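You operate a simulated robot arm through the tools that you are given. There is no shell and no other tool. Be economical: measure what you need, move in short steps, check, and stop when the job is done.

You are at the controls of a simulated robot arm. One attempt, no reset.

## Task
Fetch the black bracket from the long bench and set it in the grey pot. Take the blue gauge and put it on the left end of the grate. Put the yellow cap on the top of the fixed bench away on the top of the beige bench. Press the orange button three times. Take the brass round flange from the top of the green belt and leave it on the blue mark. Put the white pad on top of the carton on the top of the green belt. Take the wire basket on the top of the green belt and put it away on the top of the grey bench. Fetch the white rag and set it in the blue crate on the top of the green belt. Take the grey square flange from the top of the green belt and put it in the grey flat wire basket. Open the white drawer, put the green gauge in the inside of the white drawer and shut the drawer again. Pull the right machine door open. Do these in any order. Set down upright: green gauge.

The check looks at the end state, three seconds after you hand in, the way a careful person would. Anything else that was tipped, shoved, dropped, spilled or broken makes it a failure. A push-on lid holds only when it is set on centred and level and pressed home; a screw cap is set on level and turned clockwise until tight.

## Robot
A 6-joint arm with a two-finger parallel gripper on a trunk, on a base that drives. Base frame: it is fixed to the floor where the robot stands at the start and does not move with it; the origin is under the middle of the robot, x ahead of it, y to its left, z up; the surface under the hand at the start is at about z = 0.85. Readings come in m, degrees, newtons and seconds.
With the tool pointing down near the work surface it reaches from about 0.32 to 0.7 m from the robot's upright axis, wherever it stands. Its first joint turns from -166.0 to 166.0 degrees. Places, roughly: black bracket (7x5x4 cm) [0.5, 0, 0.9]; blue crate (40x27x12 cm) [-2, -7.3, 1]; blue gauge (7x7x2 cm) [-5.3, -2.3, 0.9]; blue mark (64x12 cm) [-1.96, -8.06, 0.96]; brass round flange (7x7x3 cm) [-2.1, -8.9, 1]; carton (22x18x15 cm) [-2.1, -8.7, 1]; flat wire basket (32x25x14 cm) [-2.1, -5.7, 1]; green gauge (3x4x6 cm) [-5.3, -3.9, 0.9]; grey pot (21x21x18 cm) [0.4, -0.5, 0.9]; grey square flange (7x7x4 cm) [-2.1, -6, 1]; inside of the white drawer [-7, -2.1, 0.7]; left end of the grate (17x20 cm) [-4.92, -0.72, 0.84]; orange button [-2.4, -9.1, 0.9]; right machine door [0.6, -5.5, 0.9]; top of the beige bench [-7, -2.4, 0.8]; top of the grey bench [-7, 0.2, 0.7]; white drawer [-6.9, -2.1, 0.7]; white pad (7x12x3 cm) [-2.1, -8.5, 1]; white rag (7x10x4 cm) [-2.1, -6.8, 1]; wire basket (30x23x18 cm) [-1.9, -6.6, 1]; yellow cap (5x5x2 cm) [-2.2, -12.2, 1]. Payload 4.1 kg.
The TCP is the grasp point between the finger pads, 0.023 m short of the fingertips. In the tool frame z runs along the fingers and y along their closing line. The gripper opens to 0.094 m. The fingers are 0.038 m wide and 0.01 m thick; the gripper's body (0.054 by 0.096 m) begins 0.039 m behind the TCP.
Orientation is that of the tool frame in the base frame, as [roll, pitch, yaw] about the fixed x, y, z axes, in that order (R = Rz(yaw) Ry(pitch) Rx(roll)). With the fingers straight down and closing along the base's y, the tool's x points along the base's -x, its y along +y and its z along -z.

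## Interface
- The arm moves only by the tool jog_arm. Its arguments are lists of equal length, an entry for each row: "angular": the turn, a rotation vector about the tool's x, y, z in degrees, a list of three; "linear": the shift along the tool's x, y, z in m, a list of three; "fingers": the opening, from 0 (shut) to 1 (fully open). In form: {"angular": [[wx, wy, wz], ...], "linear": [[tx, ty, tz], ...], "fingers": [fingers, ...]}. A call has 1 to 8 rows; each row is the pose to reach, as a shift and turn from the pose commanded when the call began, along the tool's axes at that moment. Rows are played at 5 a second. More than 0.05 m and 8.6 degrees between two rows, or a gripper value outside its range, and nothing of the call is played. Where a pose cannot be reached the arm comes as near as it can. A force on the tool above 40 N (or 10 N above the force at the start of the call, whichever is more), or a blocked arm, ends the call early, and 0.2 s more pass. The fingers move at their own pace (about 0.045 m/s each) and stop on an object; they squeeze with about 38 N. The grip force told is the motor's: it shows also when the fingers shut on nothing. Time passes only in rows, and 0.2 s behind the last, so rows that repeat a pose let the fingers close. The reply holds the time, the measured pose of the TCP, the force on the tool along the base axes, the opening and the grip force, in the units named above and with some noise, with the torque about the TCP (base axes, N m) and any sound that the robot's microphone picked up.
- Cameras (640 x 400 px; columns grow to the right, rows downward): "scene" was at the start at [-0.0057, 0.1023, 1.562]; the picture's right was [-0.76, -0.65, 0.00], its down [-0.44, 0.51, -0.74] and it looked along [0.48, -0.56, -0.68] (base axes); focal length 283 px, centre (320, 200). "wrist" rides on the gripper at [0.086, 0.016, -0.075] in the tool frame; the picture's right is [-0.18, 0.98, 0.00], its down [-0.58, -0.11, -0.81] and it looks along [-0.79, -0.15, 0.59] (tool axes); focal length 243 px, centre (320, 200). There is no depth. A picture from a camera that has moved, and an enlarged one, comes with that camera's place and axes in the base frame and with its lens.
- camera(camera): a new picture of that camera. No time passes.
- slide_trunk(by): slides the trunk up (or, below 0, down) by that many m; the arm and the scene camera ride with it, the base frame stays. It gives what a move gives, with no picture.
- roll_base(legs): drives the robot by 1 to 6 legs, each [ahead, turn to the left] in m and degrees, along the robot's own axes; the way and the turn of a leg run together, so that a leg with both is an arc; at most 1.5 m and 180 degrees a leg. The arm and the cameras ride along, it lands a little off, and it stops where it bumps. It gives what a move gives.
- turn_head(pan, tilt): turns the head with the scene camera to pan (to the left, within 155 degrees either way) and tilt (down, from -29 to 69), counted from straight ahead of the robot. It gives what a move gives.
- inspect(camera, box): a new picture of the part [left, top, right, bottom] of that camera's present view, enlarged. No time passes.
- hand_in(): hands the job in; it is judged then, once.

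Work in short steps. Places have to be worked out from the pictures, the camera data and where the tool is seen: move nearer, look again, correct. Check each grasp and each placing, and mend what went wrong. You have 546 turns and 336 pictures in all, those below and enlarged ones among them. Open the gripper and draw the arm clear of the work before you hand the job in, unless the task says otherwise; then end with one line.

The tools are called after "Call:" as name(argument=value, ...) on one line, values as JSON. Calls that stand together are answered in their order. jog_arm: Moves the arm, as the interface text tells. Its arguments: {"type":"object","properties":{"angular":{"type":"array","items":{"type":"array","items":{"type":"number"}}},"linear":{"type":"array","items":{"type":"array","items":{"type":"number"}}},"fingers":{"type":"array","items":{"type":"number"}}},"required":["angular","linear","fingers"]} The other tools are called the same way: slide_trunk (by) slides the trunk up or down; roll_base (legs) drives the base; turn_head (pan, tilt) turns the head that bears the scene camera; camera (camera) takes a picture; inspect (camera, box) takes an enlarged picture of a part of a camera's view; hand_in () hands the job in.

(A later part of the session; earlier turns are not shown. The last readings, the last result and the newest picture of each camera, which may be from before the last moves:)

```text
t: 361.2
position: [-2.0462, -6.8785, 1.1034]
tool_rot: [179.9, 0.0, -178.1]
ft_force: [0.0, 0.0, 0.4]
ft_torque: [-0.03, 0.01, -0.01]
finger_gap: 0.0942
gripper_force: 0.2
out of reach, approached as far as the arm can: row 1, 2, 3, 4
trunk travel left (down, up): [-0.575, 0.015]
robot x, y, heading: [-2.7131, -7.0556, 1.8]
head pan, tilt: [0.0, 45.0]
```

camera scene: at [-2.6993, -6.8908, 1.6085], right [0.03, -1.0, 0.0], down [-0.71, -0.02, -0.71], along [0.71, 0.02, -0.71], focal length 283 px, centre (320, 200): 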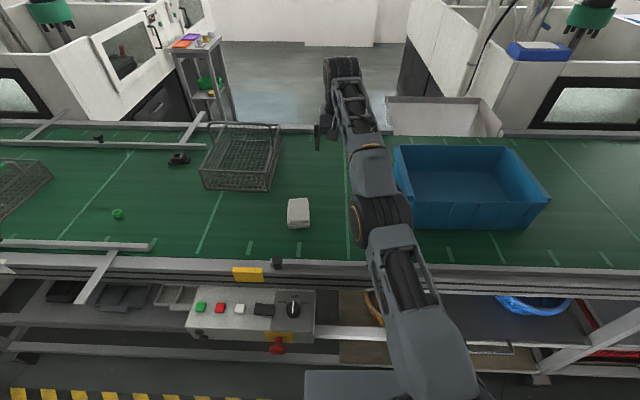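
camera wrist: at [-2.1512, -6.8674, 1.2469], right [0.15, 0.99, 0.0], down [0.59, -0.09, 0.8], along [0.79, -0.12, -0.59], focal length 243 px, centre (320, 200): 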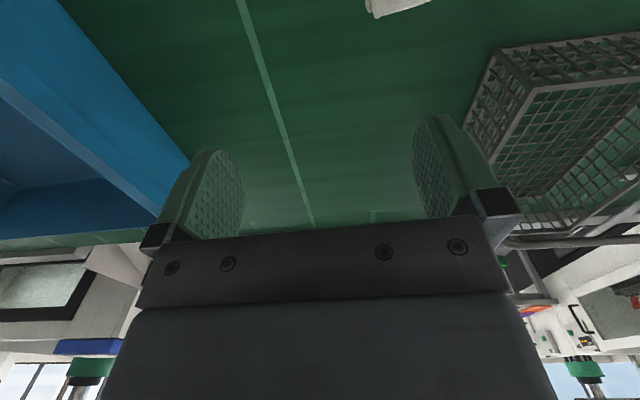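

Now I'll try pulling inward.

Call:
jog_arm(angular=[[0, 0, 0], [0, 0, 0], [0, 0, 0], [0, 0, 0]], linear=[[0.04, 0, 0], [0.08, 0, 0], [0.12, 0, 0], [0.16, 0, 0]], fingers=[1, 1, 1, 1])

Call:
camera(camera="scene")

```text
t: 362.2
position: [-2.0497, -6.8699, 1.113]
tool_rot: [179.9, -0.2, -178.1]
ft_force: [0.4, 0.3, 0.2]
ft_torque: [0.03, 0.01, -0.03]
finger_gap: 0.0939
gripper_force: 0.1
out of reach, approached as far as the arm can: row 1, 2, 3, 4
trunk travel left (down, up): [-0.575, 0.015]
robot x, y, heading: [-2.7167, -7.0582, 1.6]
head pan, tilt: [0.0, 45.0]
```

```text
213 pictures are left
camera scene: at [-2.6998, -6.8909, 1.6086], right [0.03, -1.0, 0.0], down [-0.71, -0.02, -0.71], along [0.71, 0.02, -0.71], focal length 283 px, centre (320, 200)
```

scene: 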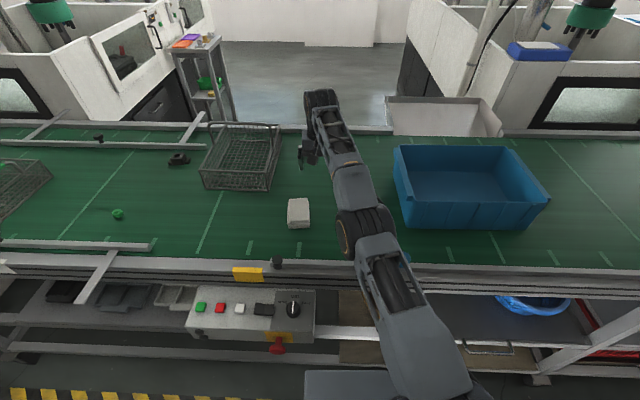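

The elbow seems locked straight (a singular posture). I'll try breaking it with a tool tilt combined with an inward move.

Call:
jog_arm(angular=[[0, -8, 0], [0, -16, 0], [0, -24, 0], [0, -30, 0]], linear=[[0.03, 0, 0], [0.06, 0, 0], [0.09, 0, 0], [0.12, 0, 0]], fingers=[1, 1, 1, 1])

```text
t: 363.2
position: [-2.0298, -6.853, 1.1295]
tool_rot: [179.9, 9.0, -178.2]
ft_force: [0.6, 0.4, 0.4]
ft_torque: [0.04, -0.01, -0.02]
finger_gap: 0.0941
gripper_force: 0.0
out of reach, approached as far as the arm can: row 1, 2, 3, 4
trunk travel left (down, up): [-0.575, 0.015]
robot x, y, heading: [-2.7184, -7.0576, 2.0]
head pan, tilt: [0.0, 45.0]
```

Barely moved. I'll try the opposite: up, with the reverse tilt, and a larger inward pull.

Call:
jog_arm(angular=[[0, 5, 0], [0, 9, 0], [0, 9, 0], [0, 9, 0], [0, 9, 0], [0, 9, 0]], linear=[[0.02, -0.03, -0.01], [0.04, -0.06, -0.02], [0.06, -0.09, -0.03], [0.08, -0.12, -0.04], [0.1, -0.15, -0.05], [0.12, -0.18, -0.06]], fingers=[1, 1, 1, 1, 1, 1])

Call:
camera(camera="scene")

```text
t: 364.6
position: [-2.048, -6.9233, 1.1592]
tool_rot: [180.0, -0.1, -178.1]
ft_force: [-0.6, -0.5, -0.5]
ft_torque: [-0.03, 0.02, -0.01]
finger_gap: 0.0939
gripper_force: 0.1
out of reach, approached as far as the arm can: row 1, 2, 3, 4, 5, 6
trunk travel left (down, up): [-0.575, 0.015]
robot x, y, heading: [-2.7131, -7.0547, 1.7]
head pan, tilt: [0.0, 45.0]
```

```text
212 pictures are left
camera scene: at [-2.6998, -6.8905, 1.6085], right [0.03, -1.0, 0.0], down [-0.71, -0.02, -0.71], along [0.71, 0.02, -0.71], focal length 283 px, centre (320, 200)
```

scene: 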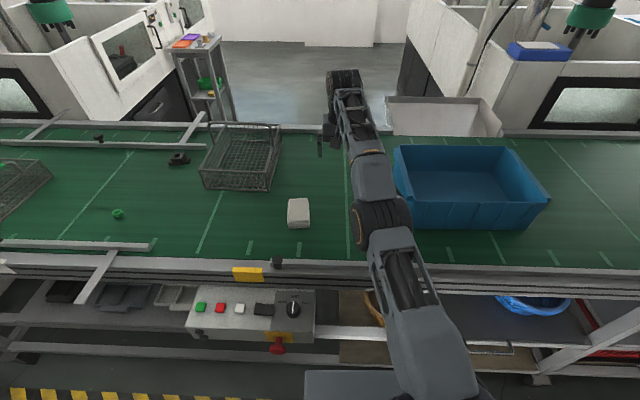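

I'll retrace to the robot-frame pose that last worked (0.63 ahead, 0.16 right, z≈1.2), which is above the crate here.

Call:
jog_arm(angular=[[0, 0, 0], [0, 0, 0], [0, 0, 0], [0, 0, 0], [0, 0, 0], [0, 0, 0], [0, 0, 0]], linear=[[0.005, -0.04, 0], [0.01, -0.08, 0], [0.015, -0.12, -0.01], [0.02, -0.16, -0.02], [0.025, -0.2, -0.03], [0.03, -0.24, -0.03], [0.04, -0.27, -0.03]], fingers=[1, 1, 1, 1, 1, 1, 1])

```text
t: 366.2
position: [-2.0903, -7.2006, 1.2352]
tool_rot: [179.1, -1.7, -178.3]
ft_force: [-1.1, -2.4, 0.4]
ft_torque: [0.17, -0.13, -0.02]
finger_gap: 0.0942
gripper_force: 0.1
out of reach, approached as far as the arm can: row 1, 2, 3, 4, 5, 6, 7
trunk travel left (down, up): [-0.575, 0.015]
robot x, y, heading: [-2.7167, -7.0557, 1.6]
head pan, tilt: [0.0, 45.0]
```

Moved. Now inward again from here.

Call:
jog_arm(angular=[[0, 0, 0], [0, 0, 0], [0, 0, 0], [0, 0, 0]], linear=[[0.04, 0, 0], [0.08, 0, 0], [0.12, 0, 0], [0.16, 0, 0]], fingers=[1, 1, 1, 1])

Call:
camera(camera="scene")

```text
t: 367.2
position: [-2.1003, -7.2313, 1.2585]
tool_rot: [179.9, -0.1, -178.1]
ft_force: [0.0, 0.2, 0.1]
ft_torque: [-0.03, 0.01, -0.01]
finger_gap: 0.0936
gripper_force: 0.0
out of reach, approached as far as the arm can: row 1, 2, 3, 4
trunk travel left (down, up): [-0.575, 0.015]
robot x, y, heading: [-2.7151, -7.0563, 1.6]
head pan, tilt: [0.0, 45.0]
```

```text
211 pictures are left
camera scene: at [-2.6998, -6.891, 1.6086], right [0.03, -1.0, 0.0], down [-0.71, -0.02, -0.71], along [0.71, 0.02, -0.71], focal length 283 px, centre (320, 200)
```

scene: 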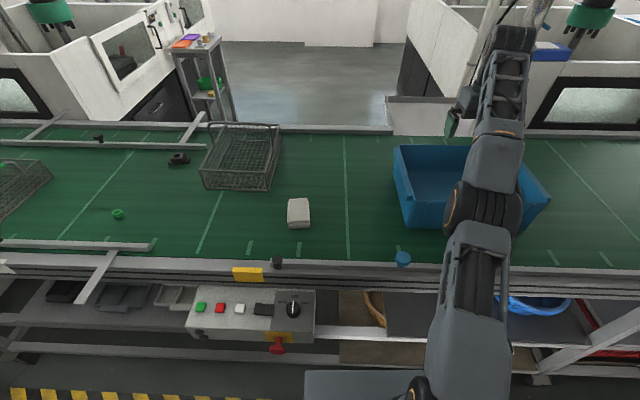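

Still locked. I'll probe with pure single-axis moves to learn what's free: first straight up 6 cm with a yaw twist.

Call:
jog_arm(angular=[[0, 0, 8], [0, 0, 16], [0, 0, 24], [0, 0, 32], [0, 0, 40]], linear=[[0.02, 0, 0.02], [0.04, 0, 0.04], [0.06, 0, 0.06], [0.08, 0, 0.08], [0.1, 0, 0.1]], fingers=[1, 1, 1, 1, 1])

```text
t: 368.4
position: [-2.106, -7.2597, 1.2348]
tool_rot: [-179.7, -2.0, 148.3]
ft_force: [-0.2, -0.3, -0.5]
ft_torque: [-0.01, -0.01, -0.01]
finger_gap: 0.0942
gripper_force: 0.2
out of reach, approached as far as the arm can: row 1, 2, 3, 4, 5
trunk travel left (down, up): [-0.575, 0.015]
robot x, y, heading: [-2.7196, -7.0584, 1.8]
head pan, tilt: [0.0, 45.0]
```

I'll try many repeats of a modest radial (inward + down) target, so that the solver can creep out of the straight pose.

Call:
jog_arm(angular=[[0, 0, 0], [0, 0, 0], [0, 0, 0], [0, 0, 0], [0, 0, 0], [0, 0, 0], [0, 0, 0], [0, 0, 0]], linear=[[0.02, -0.01, 0.02], [0.035, -0.015, 0.035], [0.035, -0.015, 0.035], [0.035, -0.015, 0.035], [0.035, -0.015, 0.035], [0.035, -0.015, 0.035], [0.035, -0.015, 0.035], [0.035, -0.015, 0.035]], fingers=[1, 1, 1, 1, 1, 1, 1, 1])

```text
t: 370.2
position: [-2.1053, -7.2601, 1.2354]
tool_rot: [-179.7, -1.9, 148.4]
ft_force: [-1.2, 0.2, 0.6]
ft_torque: [0.01, -0.02, 0.0]
finger_gap: 0.094
gripper_force: 0.0
out of reach, approached as far as the arm can: row 1, 2, 3, 4, 5, 6, 7, 8
trunk travel left (down, up): [-0.575, 0.015]
robot x, y, heading: [-2.7169, -7.0585, 2.0]
head pan, tilt: [0.0, 45.0]
```

No change: a true lock. I'll try the tangential direction (up and slightly inward) by a larger amount.

Call:
jog_arm(angular=[[0, 0, 0], [0, 0, 0], [0, 0, 0], [0, 0, 0], [0, 0, 0], [0, 0, 0]], linear=[[0.015, 0, -0.03], [0.03, 0, -0.06], [0.045, 0, -0.09], [0.06, 0, -0.12], [0.08, 0, -0.15], [0.1, 0, -0.18]], fingers=[1, 1, 1, 1, 1, 1])

Call:
camera(camera="scene")

```text
t: 371.6
position: [-2.21, -7.2052, 1.3917]
tool_rot: [-179.7, -1.7, 148.5]
ft_force: [-0.2, -0.1, 0.7]
ft_torque: [0.01, -0.02, 0.01]
finger_gap: 0.0941
gripper_force: 0.1
out of reach, approached as far as the arm can: row 1, 3, 4, 5, 6
trunk travel left (down, up): [-0.575, 0.015]
robot x, y, heading: [-2.7169, -7.0543, 1.8]
head pan, tilt: [0.0, 45.0]
```

```text
210 pictures are left
camera scene: at [-2.7006, -6.8907, 1.6085], right [0.03, -1.0, 0.0], down [-0.71, -0.02, -0.71], along [0.71, 0.02, -0.71], focal length 283 px, centre (320, 200)
```

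scene: 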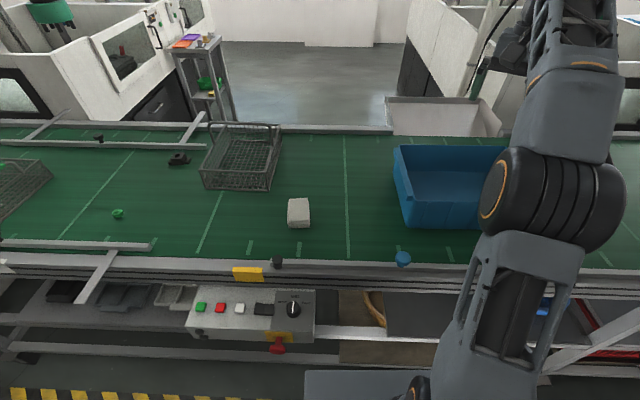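

It followed well there. Now I'll try inward at this height, then down.

Call:
jog_arm(angular=[[0, 0, 0], [0, 0, 0], [0, 0, 0]], linear=[[0.03, 0, 0], [0.06, 0, 0], [0.09, 0, 0]], fingers=[1, 1, 1])

```text
t: 372.4
position: [-2.2866, -7.1567, 1.3944]
tool_rot: [-179.7, -1.9, 148.4]
ft_force: [-0.7, 1.0, 0.5]
ft_torque: [0.01, 0.02, -0.02]
finger_gap: 0.094
gripper_force: 0.1
trunk travel left (down, up): [-0.575, 0.015]
robot x, y, heading: [-2.7162, -7.0558, 2.0]
head pan, tilt: [0.0, 45.0]
```

Unlocked. I'll lower at this nearer radius while restoring the yaw.

Call:
jog_arm(angular=[[0, 0, -6], [0, 0, -12], [0, 0, -18], [0, 0, -24], [0, 0, -30], [0, 0, -31.6]], linear=[[0, 0, 0.04], [0, 0, 0.08], [0, 0, 0.12], [0, 0, 0.16], [0, 0, 0.2], [0, 0, 0.23]], fingers=[1, 1, 1, 1, 1, 1])

```text
t: 373.8
position: [-2.2905, -7.1537, 1.1622]
tool_rot: [179.2, -1.7, -179.8]
ft_force: [0.0, -0.4, 1.1]
ft_torque: [-0.01, 0.0, 0.0]
finger_gap: 0.0943
gripper_force: 0.1
trunk travel left (down, up): [-0.575, 0.015]
robot x, y, heading: [-2.7173, -7.0602, 1.9]
head pan, tilt: [0.0, 45.0]
```

Now move across to above the rag, correcting the small tilt.

Call:
jog_arm(angular=[[0.8, -1.7, 0], [0.8, -1.7, 0], [0.8, -1.7, 0], [0.8, -1.7, 0], [0.8, -1.7, 0], [0.8, -1.7, 0], [0.8, -1.7, 0], [0.8, -1.7, 0]], linear=[[-0.019, 0.042, 0.01], [-0.038, 0.085, 0.02], [-0.057, 0.127, 0.03], [-0.076, 0.17, 0.04], [-0.095, 0.212, 0.05], [-0.114, 0.255, 0.055], [-0.134, 0.298, 0.055], [-0.1535, 0.34, 0.055]], fingers=[1, 1, 1, 1, 1, 1, 1, 1])

Call:
camera(camera="wrist")

```text
t: 375.6
position: [-2.1387, -6.8115, 1.1074]
tool_rot: [-180.0, -0.1, -179.9]
ft_force: [0.5, 0.2, 0.5]
ft_torque: [0.03, -0.01, 0.0]
finger_gap: 0.0941
gripper_force: 0.1
trunk travel left (down, up): [-0.575, 0.015]
robot x, y, heading: [-2.7156, -7.0602, 1.9]
head pan, tilt: [0.0, 45.0]
```

```text
209 pictures are left
camera wrist: at [-2.226, -6.7949, 1.1818], right [0.18, 0.98, 0.0], down [0.58, -0.11, 0.8], along [0.79, -0.15, -0.59], focal length 243 px, centre (320, 200)
```

wrist: 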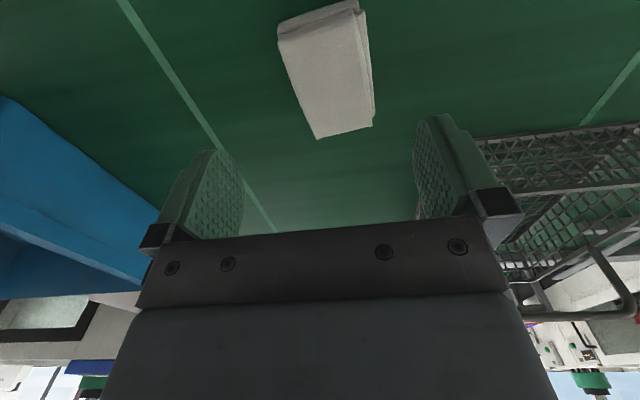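

The rag's centre is at (−2.132, −6.802). I'll descend onto it and close.

Call:
jog_arm(angular=[[0, 0, 0], [0, 0, 0], [0, 0, 0], [0, 0, 0]], linear=[[-0.006, 0.009, 0.04], [-0.006, 0.009, 0.08], [-0.006, 0.009, 0.105], [-0.006, 0.009, 0.117]], fingers=[1, 1, 1, 1])

Call:
camera(camera="wrist")

```text
t: 376.6
position: [-2.1347, -6.8016, 0.9882]
tool_rot: [-180.0, -0.2, -180.0]
ft_force: [-0.1, 0.3, 0.6]
ft_torque: [-0.01, 0.01, -0.01]
finger_gap: 0.0943
gripper_force: 0.1
trunk travel left (down, up): [-0.575, 0.015]
robot x, y, heading: [-2.7115, -7.0542, 1.6]
head pan, tilt: [0.0, 45.0]
```

```text
208 pictures are left
camera wrist: at [-2.2201, -6.7851, 1.0641], right [0.18, 0.98, 0.0], down [0.58, -0.11, 0.81], along [0.79, -0.15, -0.59], focal length 243 px, centre (320, 200)
```

wrist: 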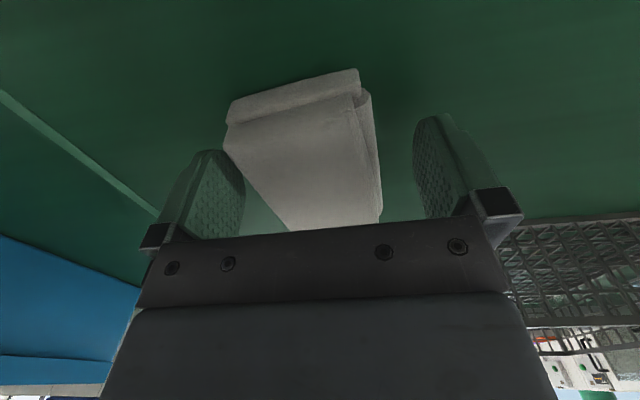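

Rag is between the fingers. Closing and lifting a little.

Call:
jog_arm(angular=[[0, 0, 0], [0, 0, 0], [0, 0, 0], [0, 0, 0], [0, 0, 0], [0, 0, 0], [0, 0, 0], [0, 0, 0]], linear=[[0, 0, 0], [0, 0, 0], [0, 0, 0], [0, 0, 0], [0, 0, -0.03], [0, 0, -0.07], [0.02, 0, -0.11], [0.04, 0, -0.15]], fingers=[0, 0, 0, 0, 0, 0, 0, 0])

Call:
camera(camera="wrist")

```text
t: 378.4
position: [-2.1733, -6.802, 1.1393]
tool_rot: [-179.9, -0.1, -179.8]
ft_force: [-0.5, -0.3, 0.4]
ft_torque: [-0.03, 0.04, 0.02]
finger_gap: 0.0648
gripper_force: 38.3
trunk travel left (down, up): [-0.575, 0.015]
robot x, y, heading: [-2.7151, -7.0537, 2.1]
head pan, tilt: [0.0, 45.0]
```

```text
207 pictures are left
camera wrist: at [-2.2596, -6.7853, 1.2141], right [0.18, 0.98, 0.0], down [0.58, -0.11, 0.8], along [0.79, -0.15, -0.59], focal length 243 px, centre (320, 200)
```

wrist: 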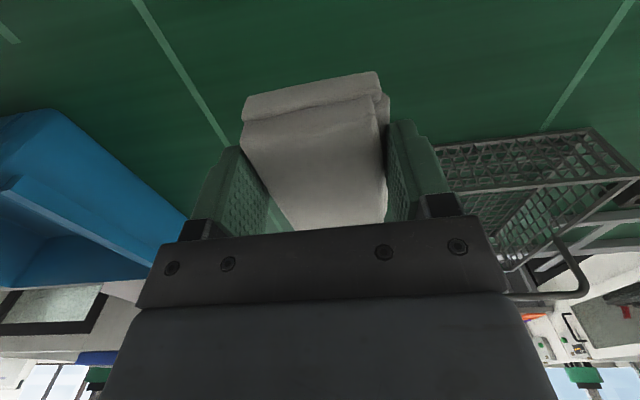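

Held. I'll carry it over toward the crate at a safe radius.

Call:
jog_arm(angular=[[0, 0, 0], [0, 0, 0], [0, 0, 0], [0, 0, 0], [0, 0, 0], [0, 0, 0], [0, 0, 0], [0, 0, 0]], linear=[[0, -0.048, -0.02], [0, -0.096, -0.03], [0, -0.144, -0.03], [0, -0.192, -0.03], [0, -0.24, -0.03], [0, -0.288, -0.03], [0, -0.336, -0.03], [0, -0.384, -0.03]], fingers=[0, 0, 0, 0, 0, 0, 0, 0])

Call:
jog_arm(angular=[[0, 0, 0], [0, 0, 0], [0, 0, 0]], linear=[[-0.02, -0.03, 0], [-0.04, -0.06, 0.01], [-0.06, -0.08, 0.02]], fingers=[0, 0, 0])

Call:
camera(camera="wrist")

Call:
camera(camera="scene")

```text
refused: row 1 steps farther than a row can; nothing moved
```

```text
t: 379.2
position: [-2.1109, -6.8825, 1.1202]
tool_rot: [-179.9, -0.1, -179.9]
ft_force: [1.1, -0.8, -0.1]
ft_torque: [-0.02, 0.02, 0.0]
finger_gap: 0.0642
gripper_force: 38.4
trunk travel left (down, up): [-0.575, 0.015]
robot x, y, heading: [-2.7149, -7.0558, 1.5]
head pan, tilt: [0.0, 45.0]
```

```text
206 pictures are left
camera wrist: at [-2.1976, -6.8656, 1.1949], right [0.18, 0.98, 0.0], down [0.58, -0.11, 0.81], along [0.79, -0.15, -0.59], focal length 243 px, centre (320, 200)
```

wrist: 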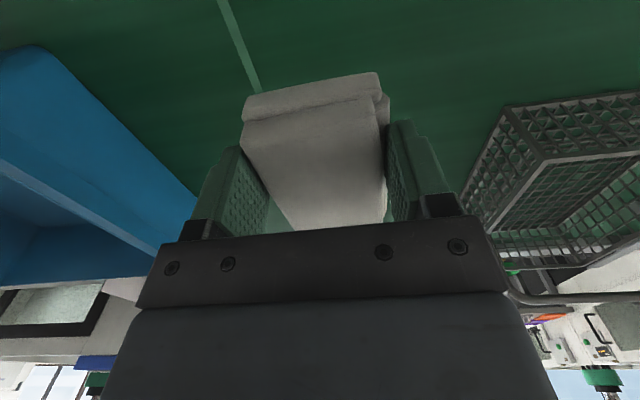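

```text
205 pictures are left
camera scene: at [-2.6993, -6.8909, 1.6086], right [0.03, -1.0, 0.0], down [-0.71, -0.02, -0.71], along [0.71, 0.02, -0.71], focal length 283 px, centre (320, 200)
```

scene: 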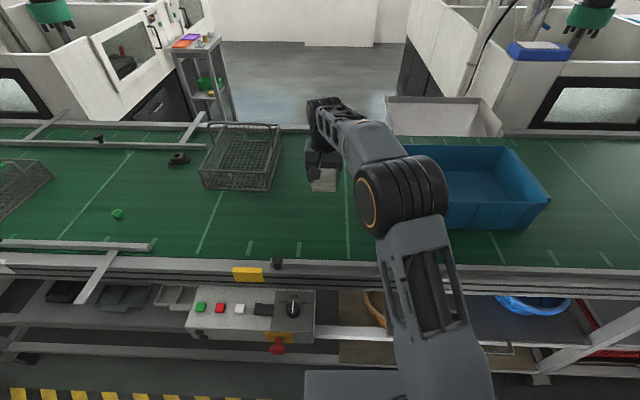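

Step limit again; I'll use smaller rows toward the crate with some rise.

Call:
jog_arm(angular=[[0, 0, 0], [0, 0, 0], [0, 0, 0], [0, 0, 0], [0, 0, 0], [0, 0, 0], [0, 0, 0], [0, 0, 0]], linear=[[0.01, -0.03, -0.03], [0.02, -0.065, -0.045], [0.025, -0.11, -0.05], [0.025, -0.157, -0.05], [0.02, -0.204, -0.05], [0.015, -0.25, -0.05], [0.01, -0.297, -0.05], [0.005, -0.344, -0.05]], fingers=[0, 0, 0, 0, 0, 0, 0, 0])

Call:
camera(camera="wrist")

```text
t: 381.0
position: [-2.1153, -7.2299, 1.1712]
tool_rot: [-180.0, -0.2, 180.0]
ft_force: [-0.1, 1.1, -1.0]
ft_torque: [0.03, 0.05, 0.03]
finger_gap: 0.0642
gripper_force: 37.8
trunk travel left (down, up): [-0.575, 0.015]
robot x, y, heading: [-2.7188, -7.0596, 1.7]
head pan, tilt: [0.0, 45.0]
```

```text
204 pictures are left
camera wrist: at [-2.2029, -7.2127, 1.2459], right [0.18, 0.98, 0.0], down [0.58, -0.11, 0.8], along [0.79, -0.15, -0.59], focal length 243 px, centre (320, 200)
```

wrist: 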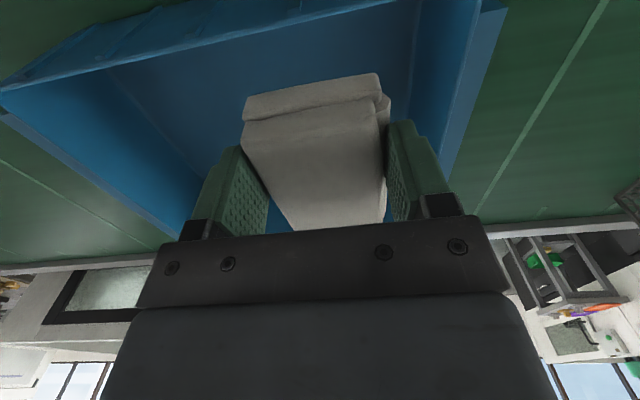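

The rag would overhang the near rim (x≈−2.153). I'll drive the base forward 7 cm rather than stretch the arm.

Call:
roll_base(legs=[[0.07, 0]])

Call:
jog_arm(angular=[[0, 0, 0], [0, 0, 0], [0, 0, 0], [0, 0, 0]], linear=[[0, -0.03, 0.02], [0, -0.05, 0.06], [0, -0.05, 0.1], [0, -0.05, 0.14]], fingers=[0, 0, 0, 0])

Call:
camera(camera="wrist")

Call:
camera(camera="scene")

```text
t: 382.0
position: [-2.0447, -7.2265, 1.1713]
tool_rot: [-179.9, -0.2, -180.0]
ft_force: [0.5, -0.4, -1.8]
ft_torque: [0.0, 0.02, 0.03]
finger_gap: 0.0645
gripper_force: 38.0
trunk travel left (down, up): [-0.575, 0.015]
robot x, y, heading: [-2.6437, -7.0549, 1.8]
head pan, tilt: [0.0, 45.0]
```

```text
t: 383.0
position: [-2.0447, -7.2759, 1.0279]
tool_rot: [-179.8, -0.2, -179.9]
ft_force: [0.0, 0.3, -0.6]
ft_torque: [0.01, 0.04, 0.02]
finger_gap: 0.064
gripper_force: 37.9
trunk travel left (down, up): [-0.575, 0.015]
robot x, y, heading: [-2.6418, -7.0557, 1.8]
head pan, tilt: [0.0, 45.0]
```

```text
203 pictures are left
camera wrist: at [-2.1314, -7.261, 1.1031], right [0.18, 0.98, 0.0], down [0.58, -0.11, 0.8], along [0.79, -0.15, -0.59], focal length 243 px, centre (320, 200)
```

wrist: 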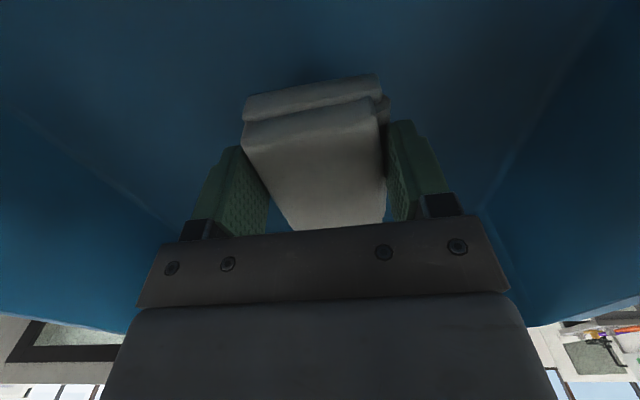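

```text
202 pictures are left
camera scene: at [-2.6288, -6.889, 1.6086], right [0.03, -1.0, 0.0], down [-0.71, -0.02, -0.71], along [0.71, 0.02, -0.71], focal length 283 px, centre (320, 200)
```

scene: 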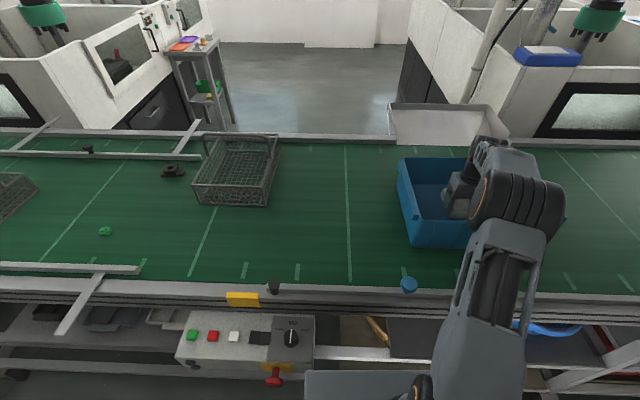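

Inside the crate; the remaining drop is only ~2 cm. I'll lower 8 mm more, release, then lift.

Call:
jog_arm(angular=[[0, 0, 0], [0, 0, 0], [0, 0, 0], [0, 0, 0], [0, 0, 0], [0, 0, 0], [0, 0, 0], [0, 0, 0]], linear=[[0, 0, 0.008], [0, 0, 0.008], [0, 0, 0.008], [0, 0, 0.008], [0, 0, -0.03], [0, 0, -0.07], [0, 0, -0.11], [0, 0, -0.14]], fingers=[0, 0.9, 1, 1, 1, 1, 1, 1])

Call:
camera(camera="wrist")

```text
t: 384.8
position: [-2.0476, -7.2777, 1.1702]
tool_rot: [-179.8, -0.1, -179.9]
ft_force: [-0.4, 0.9, 0.8]
ft_torque: [0.01, -0.03, 0.02]
finger_gap: 0.0937
gripper_force: 0.0
trunk travel left (down, up): [-0.575, 0.015]
robot x, y, heading: [-2.6423, -7.055, 1.2]
head pan, tilt: [0.0, 45.0]
```

```text
201 pictures are left
camera wrist: at [-2.134, -7.2593, 1.2453], right [0.18, 0.98, 0.0], down [0.58, -0.11, 0.8], along [0.79, -0.15, -0.59], focal length 243 px, centre (320, 200)
```

wrist: 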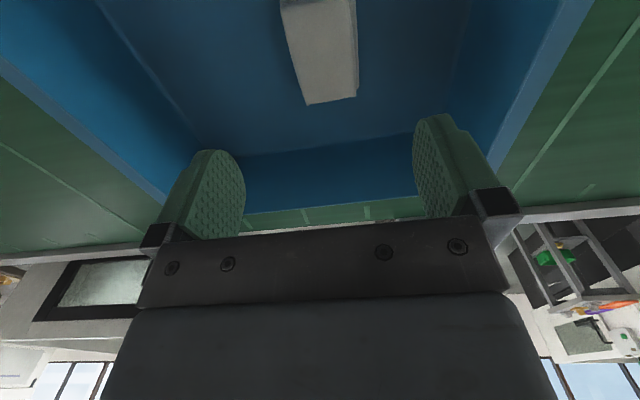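

The rag is in the crate. I'll retract and drive on along the belt to y≈−8.6.

Call:
jog_arm(angular=[[0, 0, 0], [0, 0, 0], [0, 0, 0], [0, 0, 0], [0, 0, 0], [0, 0, 0]], linear=[[0.028, 0.028, -0.005], [0.056, 0.056, -0.01], [0.084, 0.084, -0.015], [0.112, 0.112, -0.02], [0.14, 0.14, -0.02], [0.168, 0.168, -0.02]], fingers=[1, 1, 1, 1, 1, 1])

Call:
roll_base(legs=[[-0.4, 0], [0, -91.5], [1.5, 0]])

Call:
turn_head(pan=60, tilt=25)

Call:
camera(camera="scene")

```text
t: 386.2
position: [-2.2169, -7.1061, 1.1911]
tool_rot: [-179.9, -0.1, -179.9]
ft_force: [0.1, 0.4, 0.5]
ft_torque: [0.0, 0.02, 0.0]
finger_gap: 0.094
gripper_force: 0.1
trunk travel left (down, up): [-0.575, 0.015]
robot x, y, heading: [-2.6454, -7.0507, 1.8]
head pan, tilt: [0.0, 45.0]
```

```text
t: 399.6
position: [-3.103, -8.9935, 1.1916]
tool_rot: [-179.8, -0.2, 88.6]
ft_force: [-0.2, -0.4, -0.7]
ft_torque: [0.0, 0.01, -0.01]
finger_gap: 0.0941
gripper_force: 0.1
trunk travel left (down, up): [-0.575, 0.015]
robot x, y, heading: [-3.0362, -8.5675, -89.6]
head pan, tilt: [0.0, 45.0]
```

```text
t: 400.9
position: [-3.1019, -8.9958, 1.1915]
tool_rot: [-179.9, -0.2, 88.5]
ft_force: [0.1, -0.6, 0.8]
ft_torque: [0.05, 0.01, -0.03]
finger_gap: 0.0941
gripper_force: 0.1
trunk travel left (down, up): [-0.575, 0.015]
robot x, y, heading: [-3.0391, -8.5647, -89.8]
head pan, tilt: [60.0, 25.0]
```

```text
200 pictures are left
camera scene: at [-2.7907, -8.5515, 1.6391], right [-0.5, -0.87, 0.0], down [-0.37, 0.21, -0.91], along [0.79, -0.45, -0.42], focal length 283 px, centre (320, 200)
```

scene: 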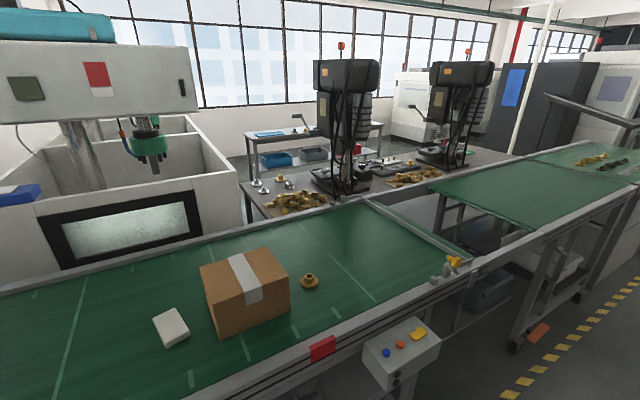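

I'll zoom in on the control box with the orange button, and on the belt items.

Call:
inspect(camera="scene", box=[340, 300, 460, 390])

Call:
inspect(camera="scene", box=[130, 230, 350, 367])

```text
4.44 times, centred on (400, 345) of scene
camera zoom: at [-2.7907, -8.5515, 1.6391], right [-0.5, -0.87, 0.0], down [-0.37, 0.21, -0.91], along [0.79, -0.45, -0.42], focal length 1257 px, centre (-36, -444)
```

zoom: 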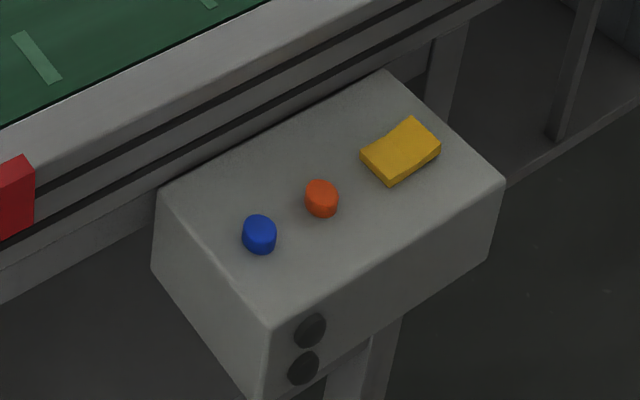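

```text
2.91 times, centred on (240, 298) of scene
camera zoom: at [-2.7907, -8.5515, 1.6391], right [-0.5, -0.87, 0.0], down [-0.37, 0.21, -0.91], along [0.79, -0.45, -0.42], focal length 823 px, centre (553, -86)
```

zoom: 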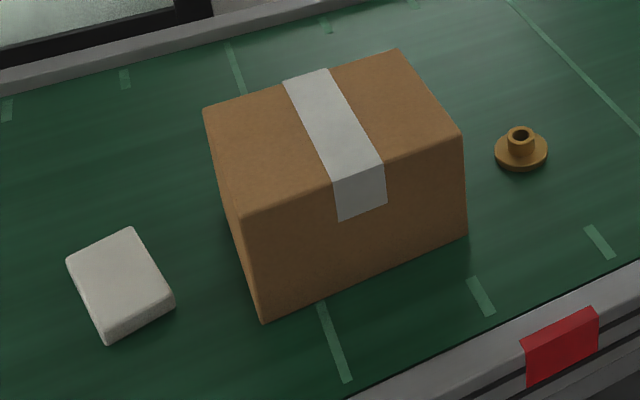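

Everything is identified: pad (−2.09, −8.47), flange (−2.108, −8.896), orange button near (−2.405, −9.045). I'll pull up facing the belt at y≈−8.65.

Call:
roll_base(legs=[[0.09, 0], [0, 89.7], [0.35, 0]])

Call:
turn_head(pan=0, tilt=48)

Call:
camera(camera="scene")

Call:
turn_head(pan=55, tilt=40)

Call:
camera(camera="scene")

```text
t: 407.6
position: [-2.2612, -8.7229, 1.1915]
tool_rot: [-179.9, -0.2, 178.2]
ft_force: [0.2, 0.7, -0.6]
ft_torque: [-0.05, 0.0, 0.0]
finger_gap: 0.094
gripper_force: 0.0
trunk travel left (down, up): [-0.575, 0.015]
robot x, y, heading: [-2.6883, -8.6592, 0.1]
head pan, tilt: [60.0, 25.0]
```

```text
t: 408.9
position: [-2.2608, -8.7243, 1.1919]
tool_rot: [-180.0, -0.1, 178.2]
ft_force: [0.9, 0.6, 0.2]
ft_torque: [-0.02, -0.01, 0.01]
finger_gap: 0.0941
gripper_force: 0.0
trunk travel left (down, up): [-0.575, 0.015]
robot x, y, heading: [-2.6897, -8.6551, -0.1]
head pan, tilt: [0.0, 48.0]
```

```text
197 pictures are left
camera scene: at [-2.6707, -8.49, 1.6044], right [0.0, -1.0, 0.0], down [-0.74, 0.0, -0.67], along [0.67, 0.0, -0.74], focal length 283 px, centre (320, 200)
```

scene: 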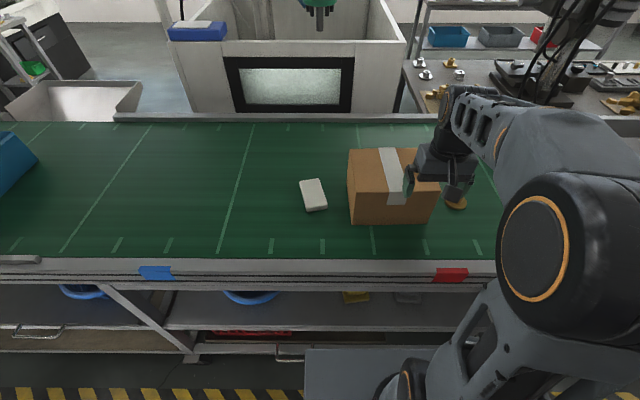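

```text
t: 410.2
position: [-2.2608, -8.7218, 1.1905]
tool_rot: [-179.9, -0.2, 178.2]
ft_force: [0.0, -0.3, 0.1]
ft_torque: [-0.01, 0.0, -0.04]
finger_gap: 0.094
gripper_force: 0.0
trunk travel left (down, up): [-0.575, 0.015]
robot x, y, heading: [-2.6892, -8.6564, -0.1]
head pan, tilt: [55.0, 40.0]
```

```text
196 pictures are left
camera scene: at [-2.7007, -8.4205, 1.6158], right [0.82, -0.57, 0.0], down [-0.37, -0.53, -0.77], along [0.44, 0.63, -0.64], focal length 283 px, centre (320, 200)
```

scene: 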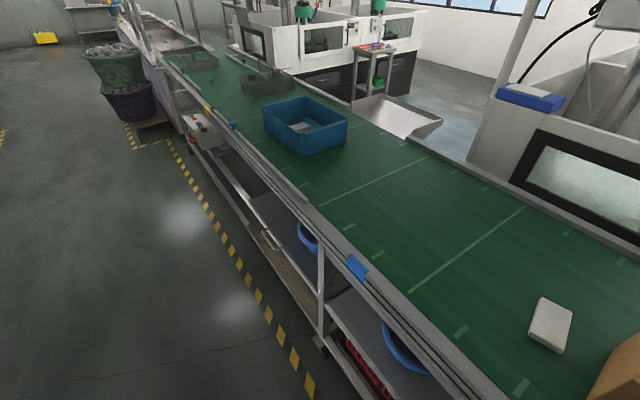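

The blue tag on the frame at y≈−8.06 marks the strip across the belt ("blue mark"). First the pad → carton: I'll move above the pad, turning 11° to match it.

Call:
jog_arm(angular=[[0, 0, -2], [0, 0, -4], [0, 0, -6], [0, 0, -8], [0, 0, -10], [0, 0, -11], [0, 0, -11]], linear=[[-0.023, 0.037, 0], [-0.046, 0.074, 0.005], [-0.068, 0.111, 0.01], [-0.091, 0.148, 0.02], [-0.114, 0.185, 0.03], [-0.137, 0.222, 0.04], [-0.159, 0.258, 0.055]], fingers=[1, 1, 1, 1, 1, 1, 1])

Call:
camera(camera="wrist")

```text
t: 411.8
position: [-2.0942, -8.4682, 1.1347]
tool_rot: [-180.0, -0.2, -170.9]
ft_force: [0.3, -0.2, 0.3]
ft_torque: [-0.01, 0.02, 0.01]
finger_gap: 0.094
gripper_force: 0.0
trunk travel left (down, up): [-0.575, 0.015]
robot x, y, heading: [-2.6917, -8.6563, 0.1]
head pan, tilt: [55.0, 40.0]
```

```text
195 pictures are left
camera wrist: at [-2.1826, -8.4658, 1.2096], right [0.02, 1.0, 0.0], down [0.59, -0.01, 0.8], along [0.8, -0.02, -0.59], focal length 243 px, centre (320, 200)
```

wrist: 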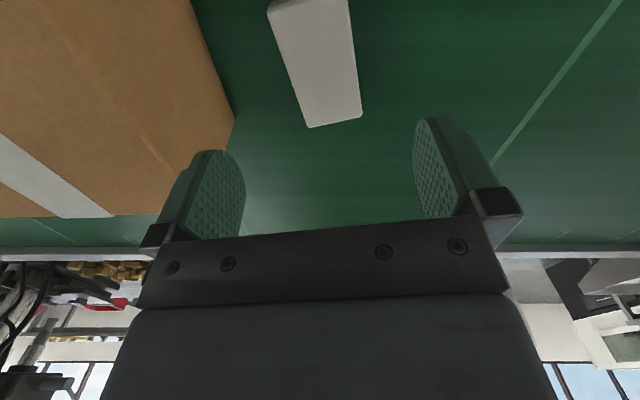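

Aligned. Descend and grip the pad.

Call:
jog_arm(angular=[[0, 0, 0], [0, 0, 0], [0, 0, 0], [0, 0, 0]], linear=[[-0.004, 0, 0.045], [-0.008, 0.003, 0.09], [-0.008, 0.003, 0.13], [-0.008, 0.003, 0.146]], fingers=[1, 1, 1, 1])

Call:
camera(camera="wrist")

```text
t: 412.8
position: [-2.0863, -8.4657, 0.9907]
tool_rot: [180.0, -0.3, -170.7]
ft_force: [-0.3, -0.4, 0.0]
ft_torque: [0.0, 0.0, -0.01]
finger_gap: 0.094
gripper_force: 0.0
trunk travel left (down, up): [-0.575, 0.015]
robot x, y, heading: [-2.6866, -8.6548, 0.4]
head pan, tilt: [55.0, 40.0]
```

```text
194 pictures are left
camera wrist: at [-2.1761, -8.4629, 1.0645], right [0.02, 1.0, 0.0], down [0.59, -0.01, 0.8], along [0.8, -0.02, -0.59], focal length 243 px, centre (320, 200)
```

wrist: 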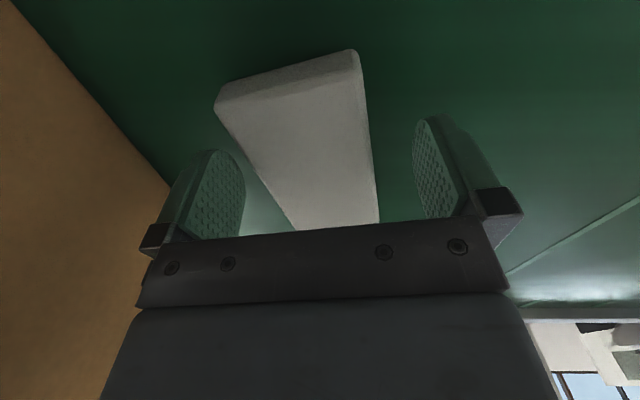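

Call:
jog_arm(angular=[[0, 0, 0], [0, 0, 0], [0, 0, 0], [0, 0, 0], [0, 0, 0], [0, 0, 0], [0, 0, 0], [0, 0, 0]], linear=[[0, 0, 0], [0, 0, 0], [0, 0, 0], [0, 0, 0], [0, 0, -0.04], [0, 0, -0.09], [0, 0, -0.14], [0.01, 0, -0.18]], fingers=[0, 0, 0, 0, 0, 0, 0, 0])

Call:
camera(camera="wrist")

```text
t: 414.6
position: [-2.0968, -8.4697, 1.1697]
tool_rot: [-179.9, -0.1, -170.8]
ft_force: [0.0, -0.3, 0.0]
ft_torque: [0.02, 0.03, 0.01]
finger_gap: 0.0647
gripper_force: 38.3
trunk travel left (down, up): [-0.575, 0.015]
robot x, y, heading: [-2.6893, -8.6531, 0.1]
head pan, tilt: [55.0, 40.0]
```

```text
193 pictures are left
camera wrist: at [-2.1854, -8.467, 1.2439], right [0.02, 1.0, 0.0], down [0.59, -0.01, 0.8], along [0.8, -0.02, -0.59], focal length 243 px, centre (320, 200)
```

wrist: 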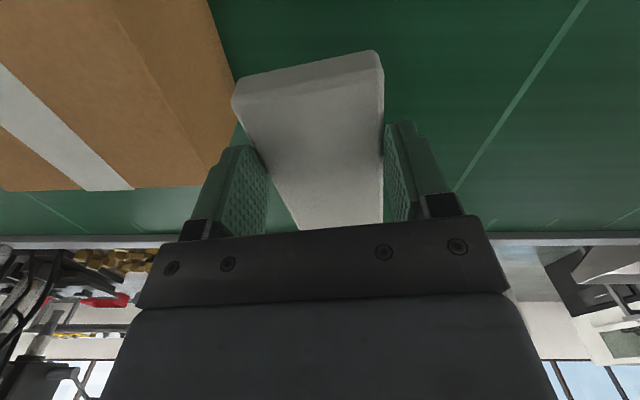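

Held. Moving over the carton's centre (−2.111, −8.683), aligning square.

Call:
jog_arm(angular=[[0, 0, 0], [0, 0, 2], [0, 0, 4], [0, 0, 6], [0, 0, 8], [0, 0, 9.2]], linear=[[0, 0, -0.03], [0.01, -0.045, -0.03], [0.02, -0.09, -0.03], [0.03, -0.13, -0.03], [0.04, -0.17, -0.03], [0.048, -0.208, -0.03]], fingers=[0, 0, 0, 0, 0, 0])

Call:
camera(camera="wrist")

Call:
turn_head(pan=0, tilt=48)

Call:
camera(camera="scene")

```text
t: 416.0
position: [-2.1113, -8.6796, 1.1985]
tool_rot: [180.0, -0.2, 180.0]
ft_force: [-0.1, 0.4, 0.3]
ft_torque: [0.03, 0.0, -0.03]
finger_gap: 0.0643
gripper_force: 37.6
trunk travel left (down, up): [-0.575, 0.015]
robot x, y, heading: [-2.6896, -8.6517, -0.2]
head pan, tilt: [55.0, 40.0]
```

```text
192 pictures are left
camera wrist: at [-2.1976, -8.6631, 1.2725], right [0.18, 0.98, 0.0], down [0.58, -0.11, 0.8], along [0.79, -0.15, -0.59], focal length 243 px, centre (320, 200)
```

wrist: 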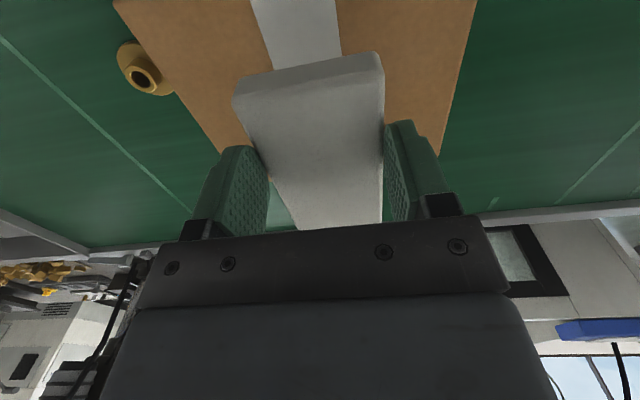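

```text
t: 417.2
position: [-2.1102, -8.6789, 1.1986]
tool_rot: [-179.9, -0.2, 180.0]
ft_force: [0.1, -0.7, 0.1]
ft_torque: [-0.01, 0.02, 0.02]
finger_gap: 0.0646
gripper_force: 37.8
trunk travel left (down, up): [-0.575, 0.015]
robot x, y, heading: [-2.6882, -8.6555, -0.2]
head pan, tilt: [0.0, 48.0]
```

```text
191 pictures are left
camera scene: at [-2.6706, -8.49, 1.6044], right [0.0, -1.0, 0.0], down [-0.74, 0.0, -0.67], along [0.67, 0.0, -0.74], focal length 283 px, centre (320, 200)
```

scene: 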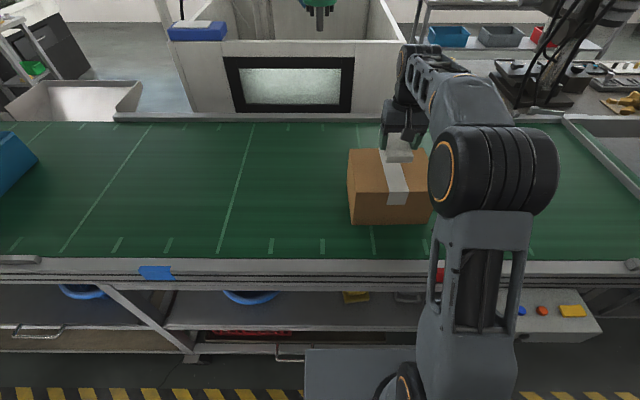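

Centred. Lowering to contact.

Call:
jog_arm(angular=[[0, 0, 0], [0, 0, 0], [0, 0, 0], [0, 0, 0], [0, 0, 0], [0, 0, 0]], linear=[[0, 0, 0.03], [0, 0, 0.042], [0, 0, 0.048], [0, 0, 0.053], [0, 0, 0.057], [0, 0, 0.06]], fingers=[0, 0, 0, 0, 0, 0])

```text
t: 418.6
position: [-2.1114, -8.6791, 1.1394]
tool_rot: [-179.9, -0.2, 179.9]
ft_force: [0.0, -0.6, -0.5]
ft_torque: [0.02, 0.0, -0.03]
finger_gap: 0.0646
gripper_force: 37.8
trunk travel left (down, up): [-0.575, 0.015]
robot x, y, heading: [-2.6888, -8.6554, -0.1]
head pan, tilt: [0.0, 48.0]
```

Call:
jog_arm(angular=[[0, 0, 0], [0, 0, 0], [0, 0, 0]], linear=[[0, 0, 0.003], [0, 0, 0.006], [0, 0, 0.008]], fingers=[0, 0, 0])

Call:
camera(camera="wrist")

```text
t: 419.4
position: [-2.1108, -8.6807, 1.1322]
tool_rot: [-179.9, -0.2, 179.9]
ft_force: [0.3, 0.3, 0.1]
ft_torque: [0.03, 0.05, 0.01]
finger_gap: 0.0644
gripper_force: 38.2
trunk travel left (down, up): [-0.575, 0.015]
robot x, y, heading: [-2.6924, -8.6536, -0.0]
head pan, tilt: [0.0, 48.0]
```

```text
190 pictures are left
camera wrist: at [-2.1975, -8.6631, 1.2067], right [0.18, 0.98, 0.0], down [0.58, -0.11, 0.8], along [0.79, -0.15, -0.59], focal length 243 px, centre (320, 200)
```

wrist: 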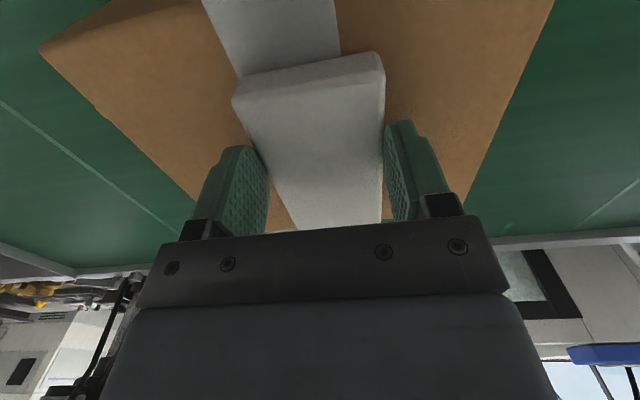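

Not touching yet; a few mm more.

Call:
jog_arm(angular=[[0, 0, 0], [0, 0, 0], [0, 0, 0], [0, 0, 0]], linear=[[0, 0, 0.003], [0, 0, 0.005], [0, 0, 0.007], [0, 0, 0.009]], fingers=[0, 0, 0, 0])

```text
t: 420.4
position: [-2.1126, -8.6809, 1.1306]
tool_rot: [-179.8, 0.5, -180.0]
ft_force: [-4.1, 0.7, 14.0]
ft_torque: [0.11, 0.69, 0.02]
finger_gap: 0.0644
gripper_force: 37.9
trunk travel left (down, up): [-0.575, 0.015]
robot x, y, heading: [-2.6877, -8.654, 0.1]
head pan, tilt: [0.0, 48.0]
stopped in row 4: the force on the tool passed its limit at 43 N (the readings are from after the stop); the commanded pose is now the measured one
```

Contact. Release and lift.

Call:
jog_arm(angular=[[0, 0, 0], [0, 0, 0], [0, 0, 0], [0, 0, 0], [0, 0, 0], [0, 0, 0], [0, 0, 0]], linear=[[0, 0, -0.001], [0, 0, -0.001], [0, 0, -0.001], [0, 0, -0.001], [0, 0, -0.02], [0, 0, -0.05], [0, 0, -0.075]], fingers=[0.7, 1, 1, 1, 1, 1, 1])

Call:
camera(camera="wrist")

```text
t: 422.0
position: [-2.1097, -8.6789, 1.2047]
tool_rot: [-179.9, 0.4, 179.9]
ft_force: [-0.8, 0.3, -0.4]
ft_torque: [-0.05, 0.03, 0.0]
finger_gap: 0.0939
gripper_force: 0.1
trunk travel left (down, up): [-0.575, 0.015]
robot x, y, heading: [-2.6925, -8.6553, 0.0]
head pan, tilt: [0.0, 48.0]
```

```text
189 pictures are left
camera wrist: at [-2.1975, -8.6622, 1.2779], right [0.18, 0.98, 0.0], down [0.58, -0.11, 0.81], along [0.8, -0.15, -0.59], focal length 243 px, centre (320, 200)
```

wrist: 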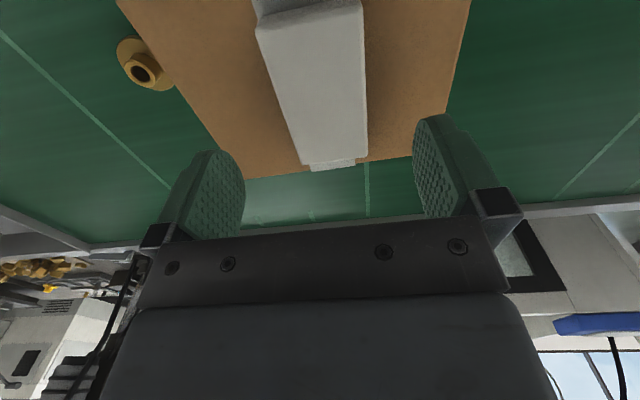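

The pad lies on the carton. Now the brass flange near (−2.104, −8.887): moving above it.

Call:
jog_arm(angular=[[0, 0.4, 0], [0, 0.4, 0], [0, 0.4, 0], [0, 0.4, 0], [0, 0.4, 0], [0, 0.4, 0]], linear=[[0, -0.042, 0], [0, -0.084, 0], [0, -0.126, 0], [0, -0.168, 0], [-0.005, -0.21, 0], [-0.005, -0.21, 0.04]], fingers=[1, 1, 1, 1, 1, 1])

Call:
camera(camera="wrist")

```text
t: 423.4
position: [-2.1031, -8.8896, 1.164]
tool_rot: [-179.9, 0.2, -179.9]
ft_force: [0.3, -0.1, -0.5]
ft_torque: [-0.01, 0.0, 0.02]
finger_gap: 0.094
gripper_force: 0.0
trunk travel left (down, up): [-0.575, 0.015]
robot x, y, heading: [-2.6869, -8.6526, 0.1]
head pan, tilt: [0.0, 48.0]
```

```text
188 pictures are left
camera wrist: at [-2.191, -8.8728, 1.2378], right [0.18, 0.98, 0.0], down [0.58, -0.11, 0.81], along [0.79, -0.15, -0.59], focal length 243 px, centre (320, 200)
```

wrist: 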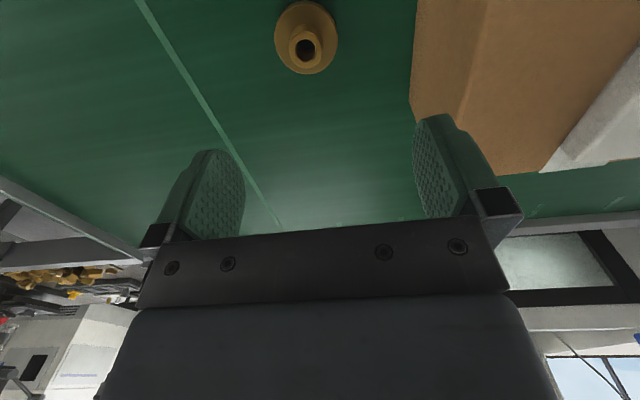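

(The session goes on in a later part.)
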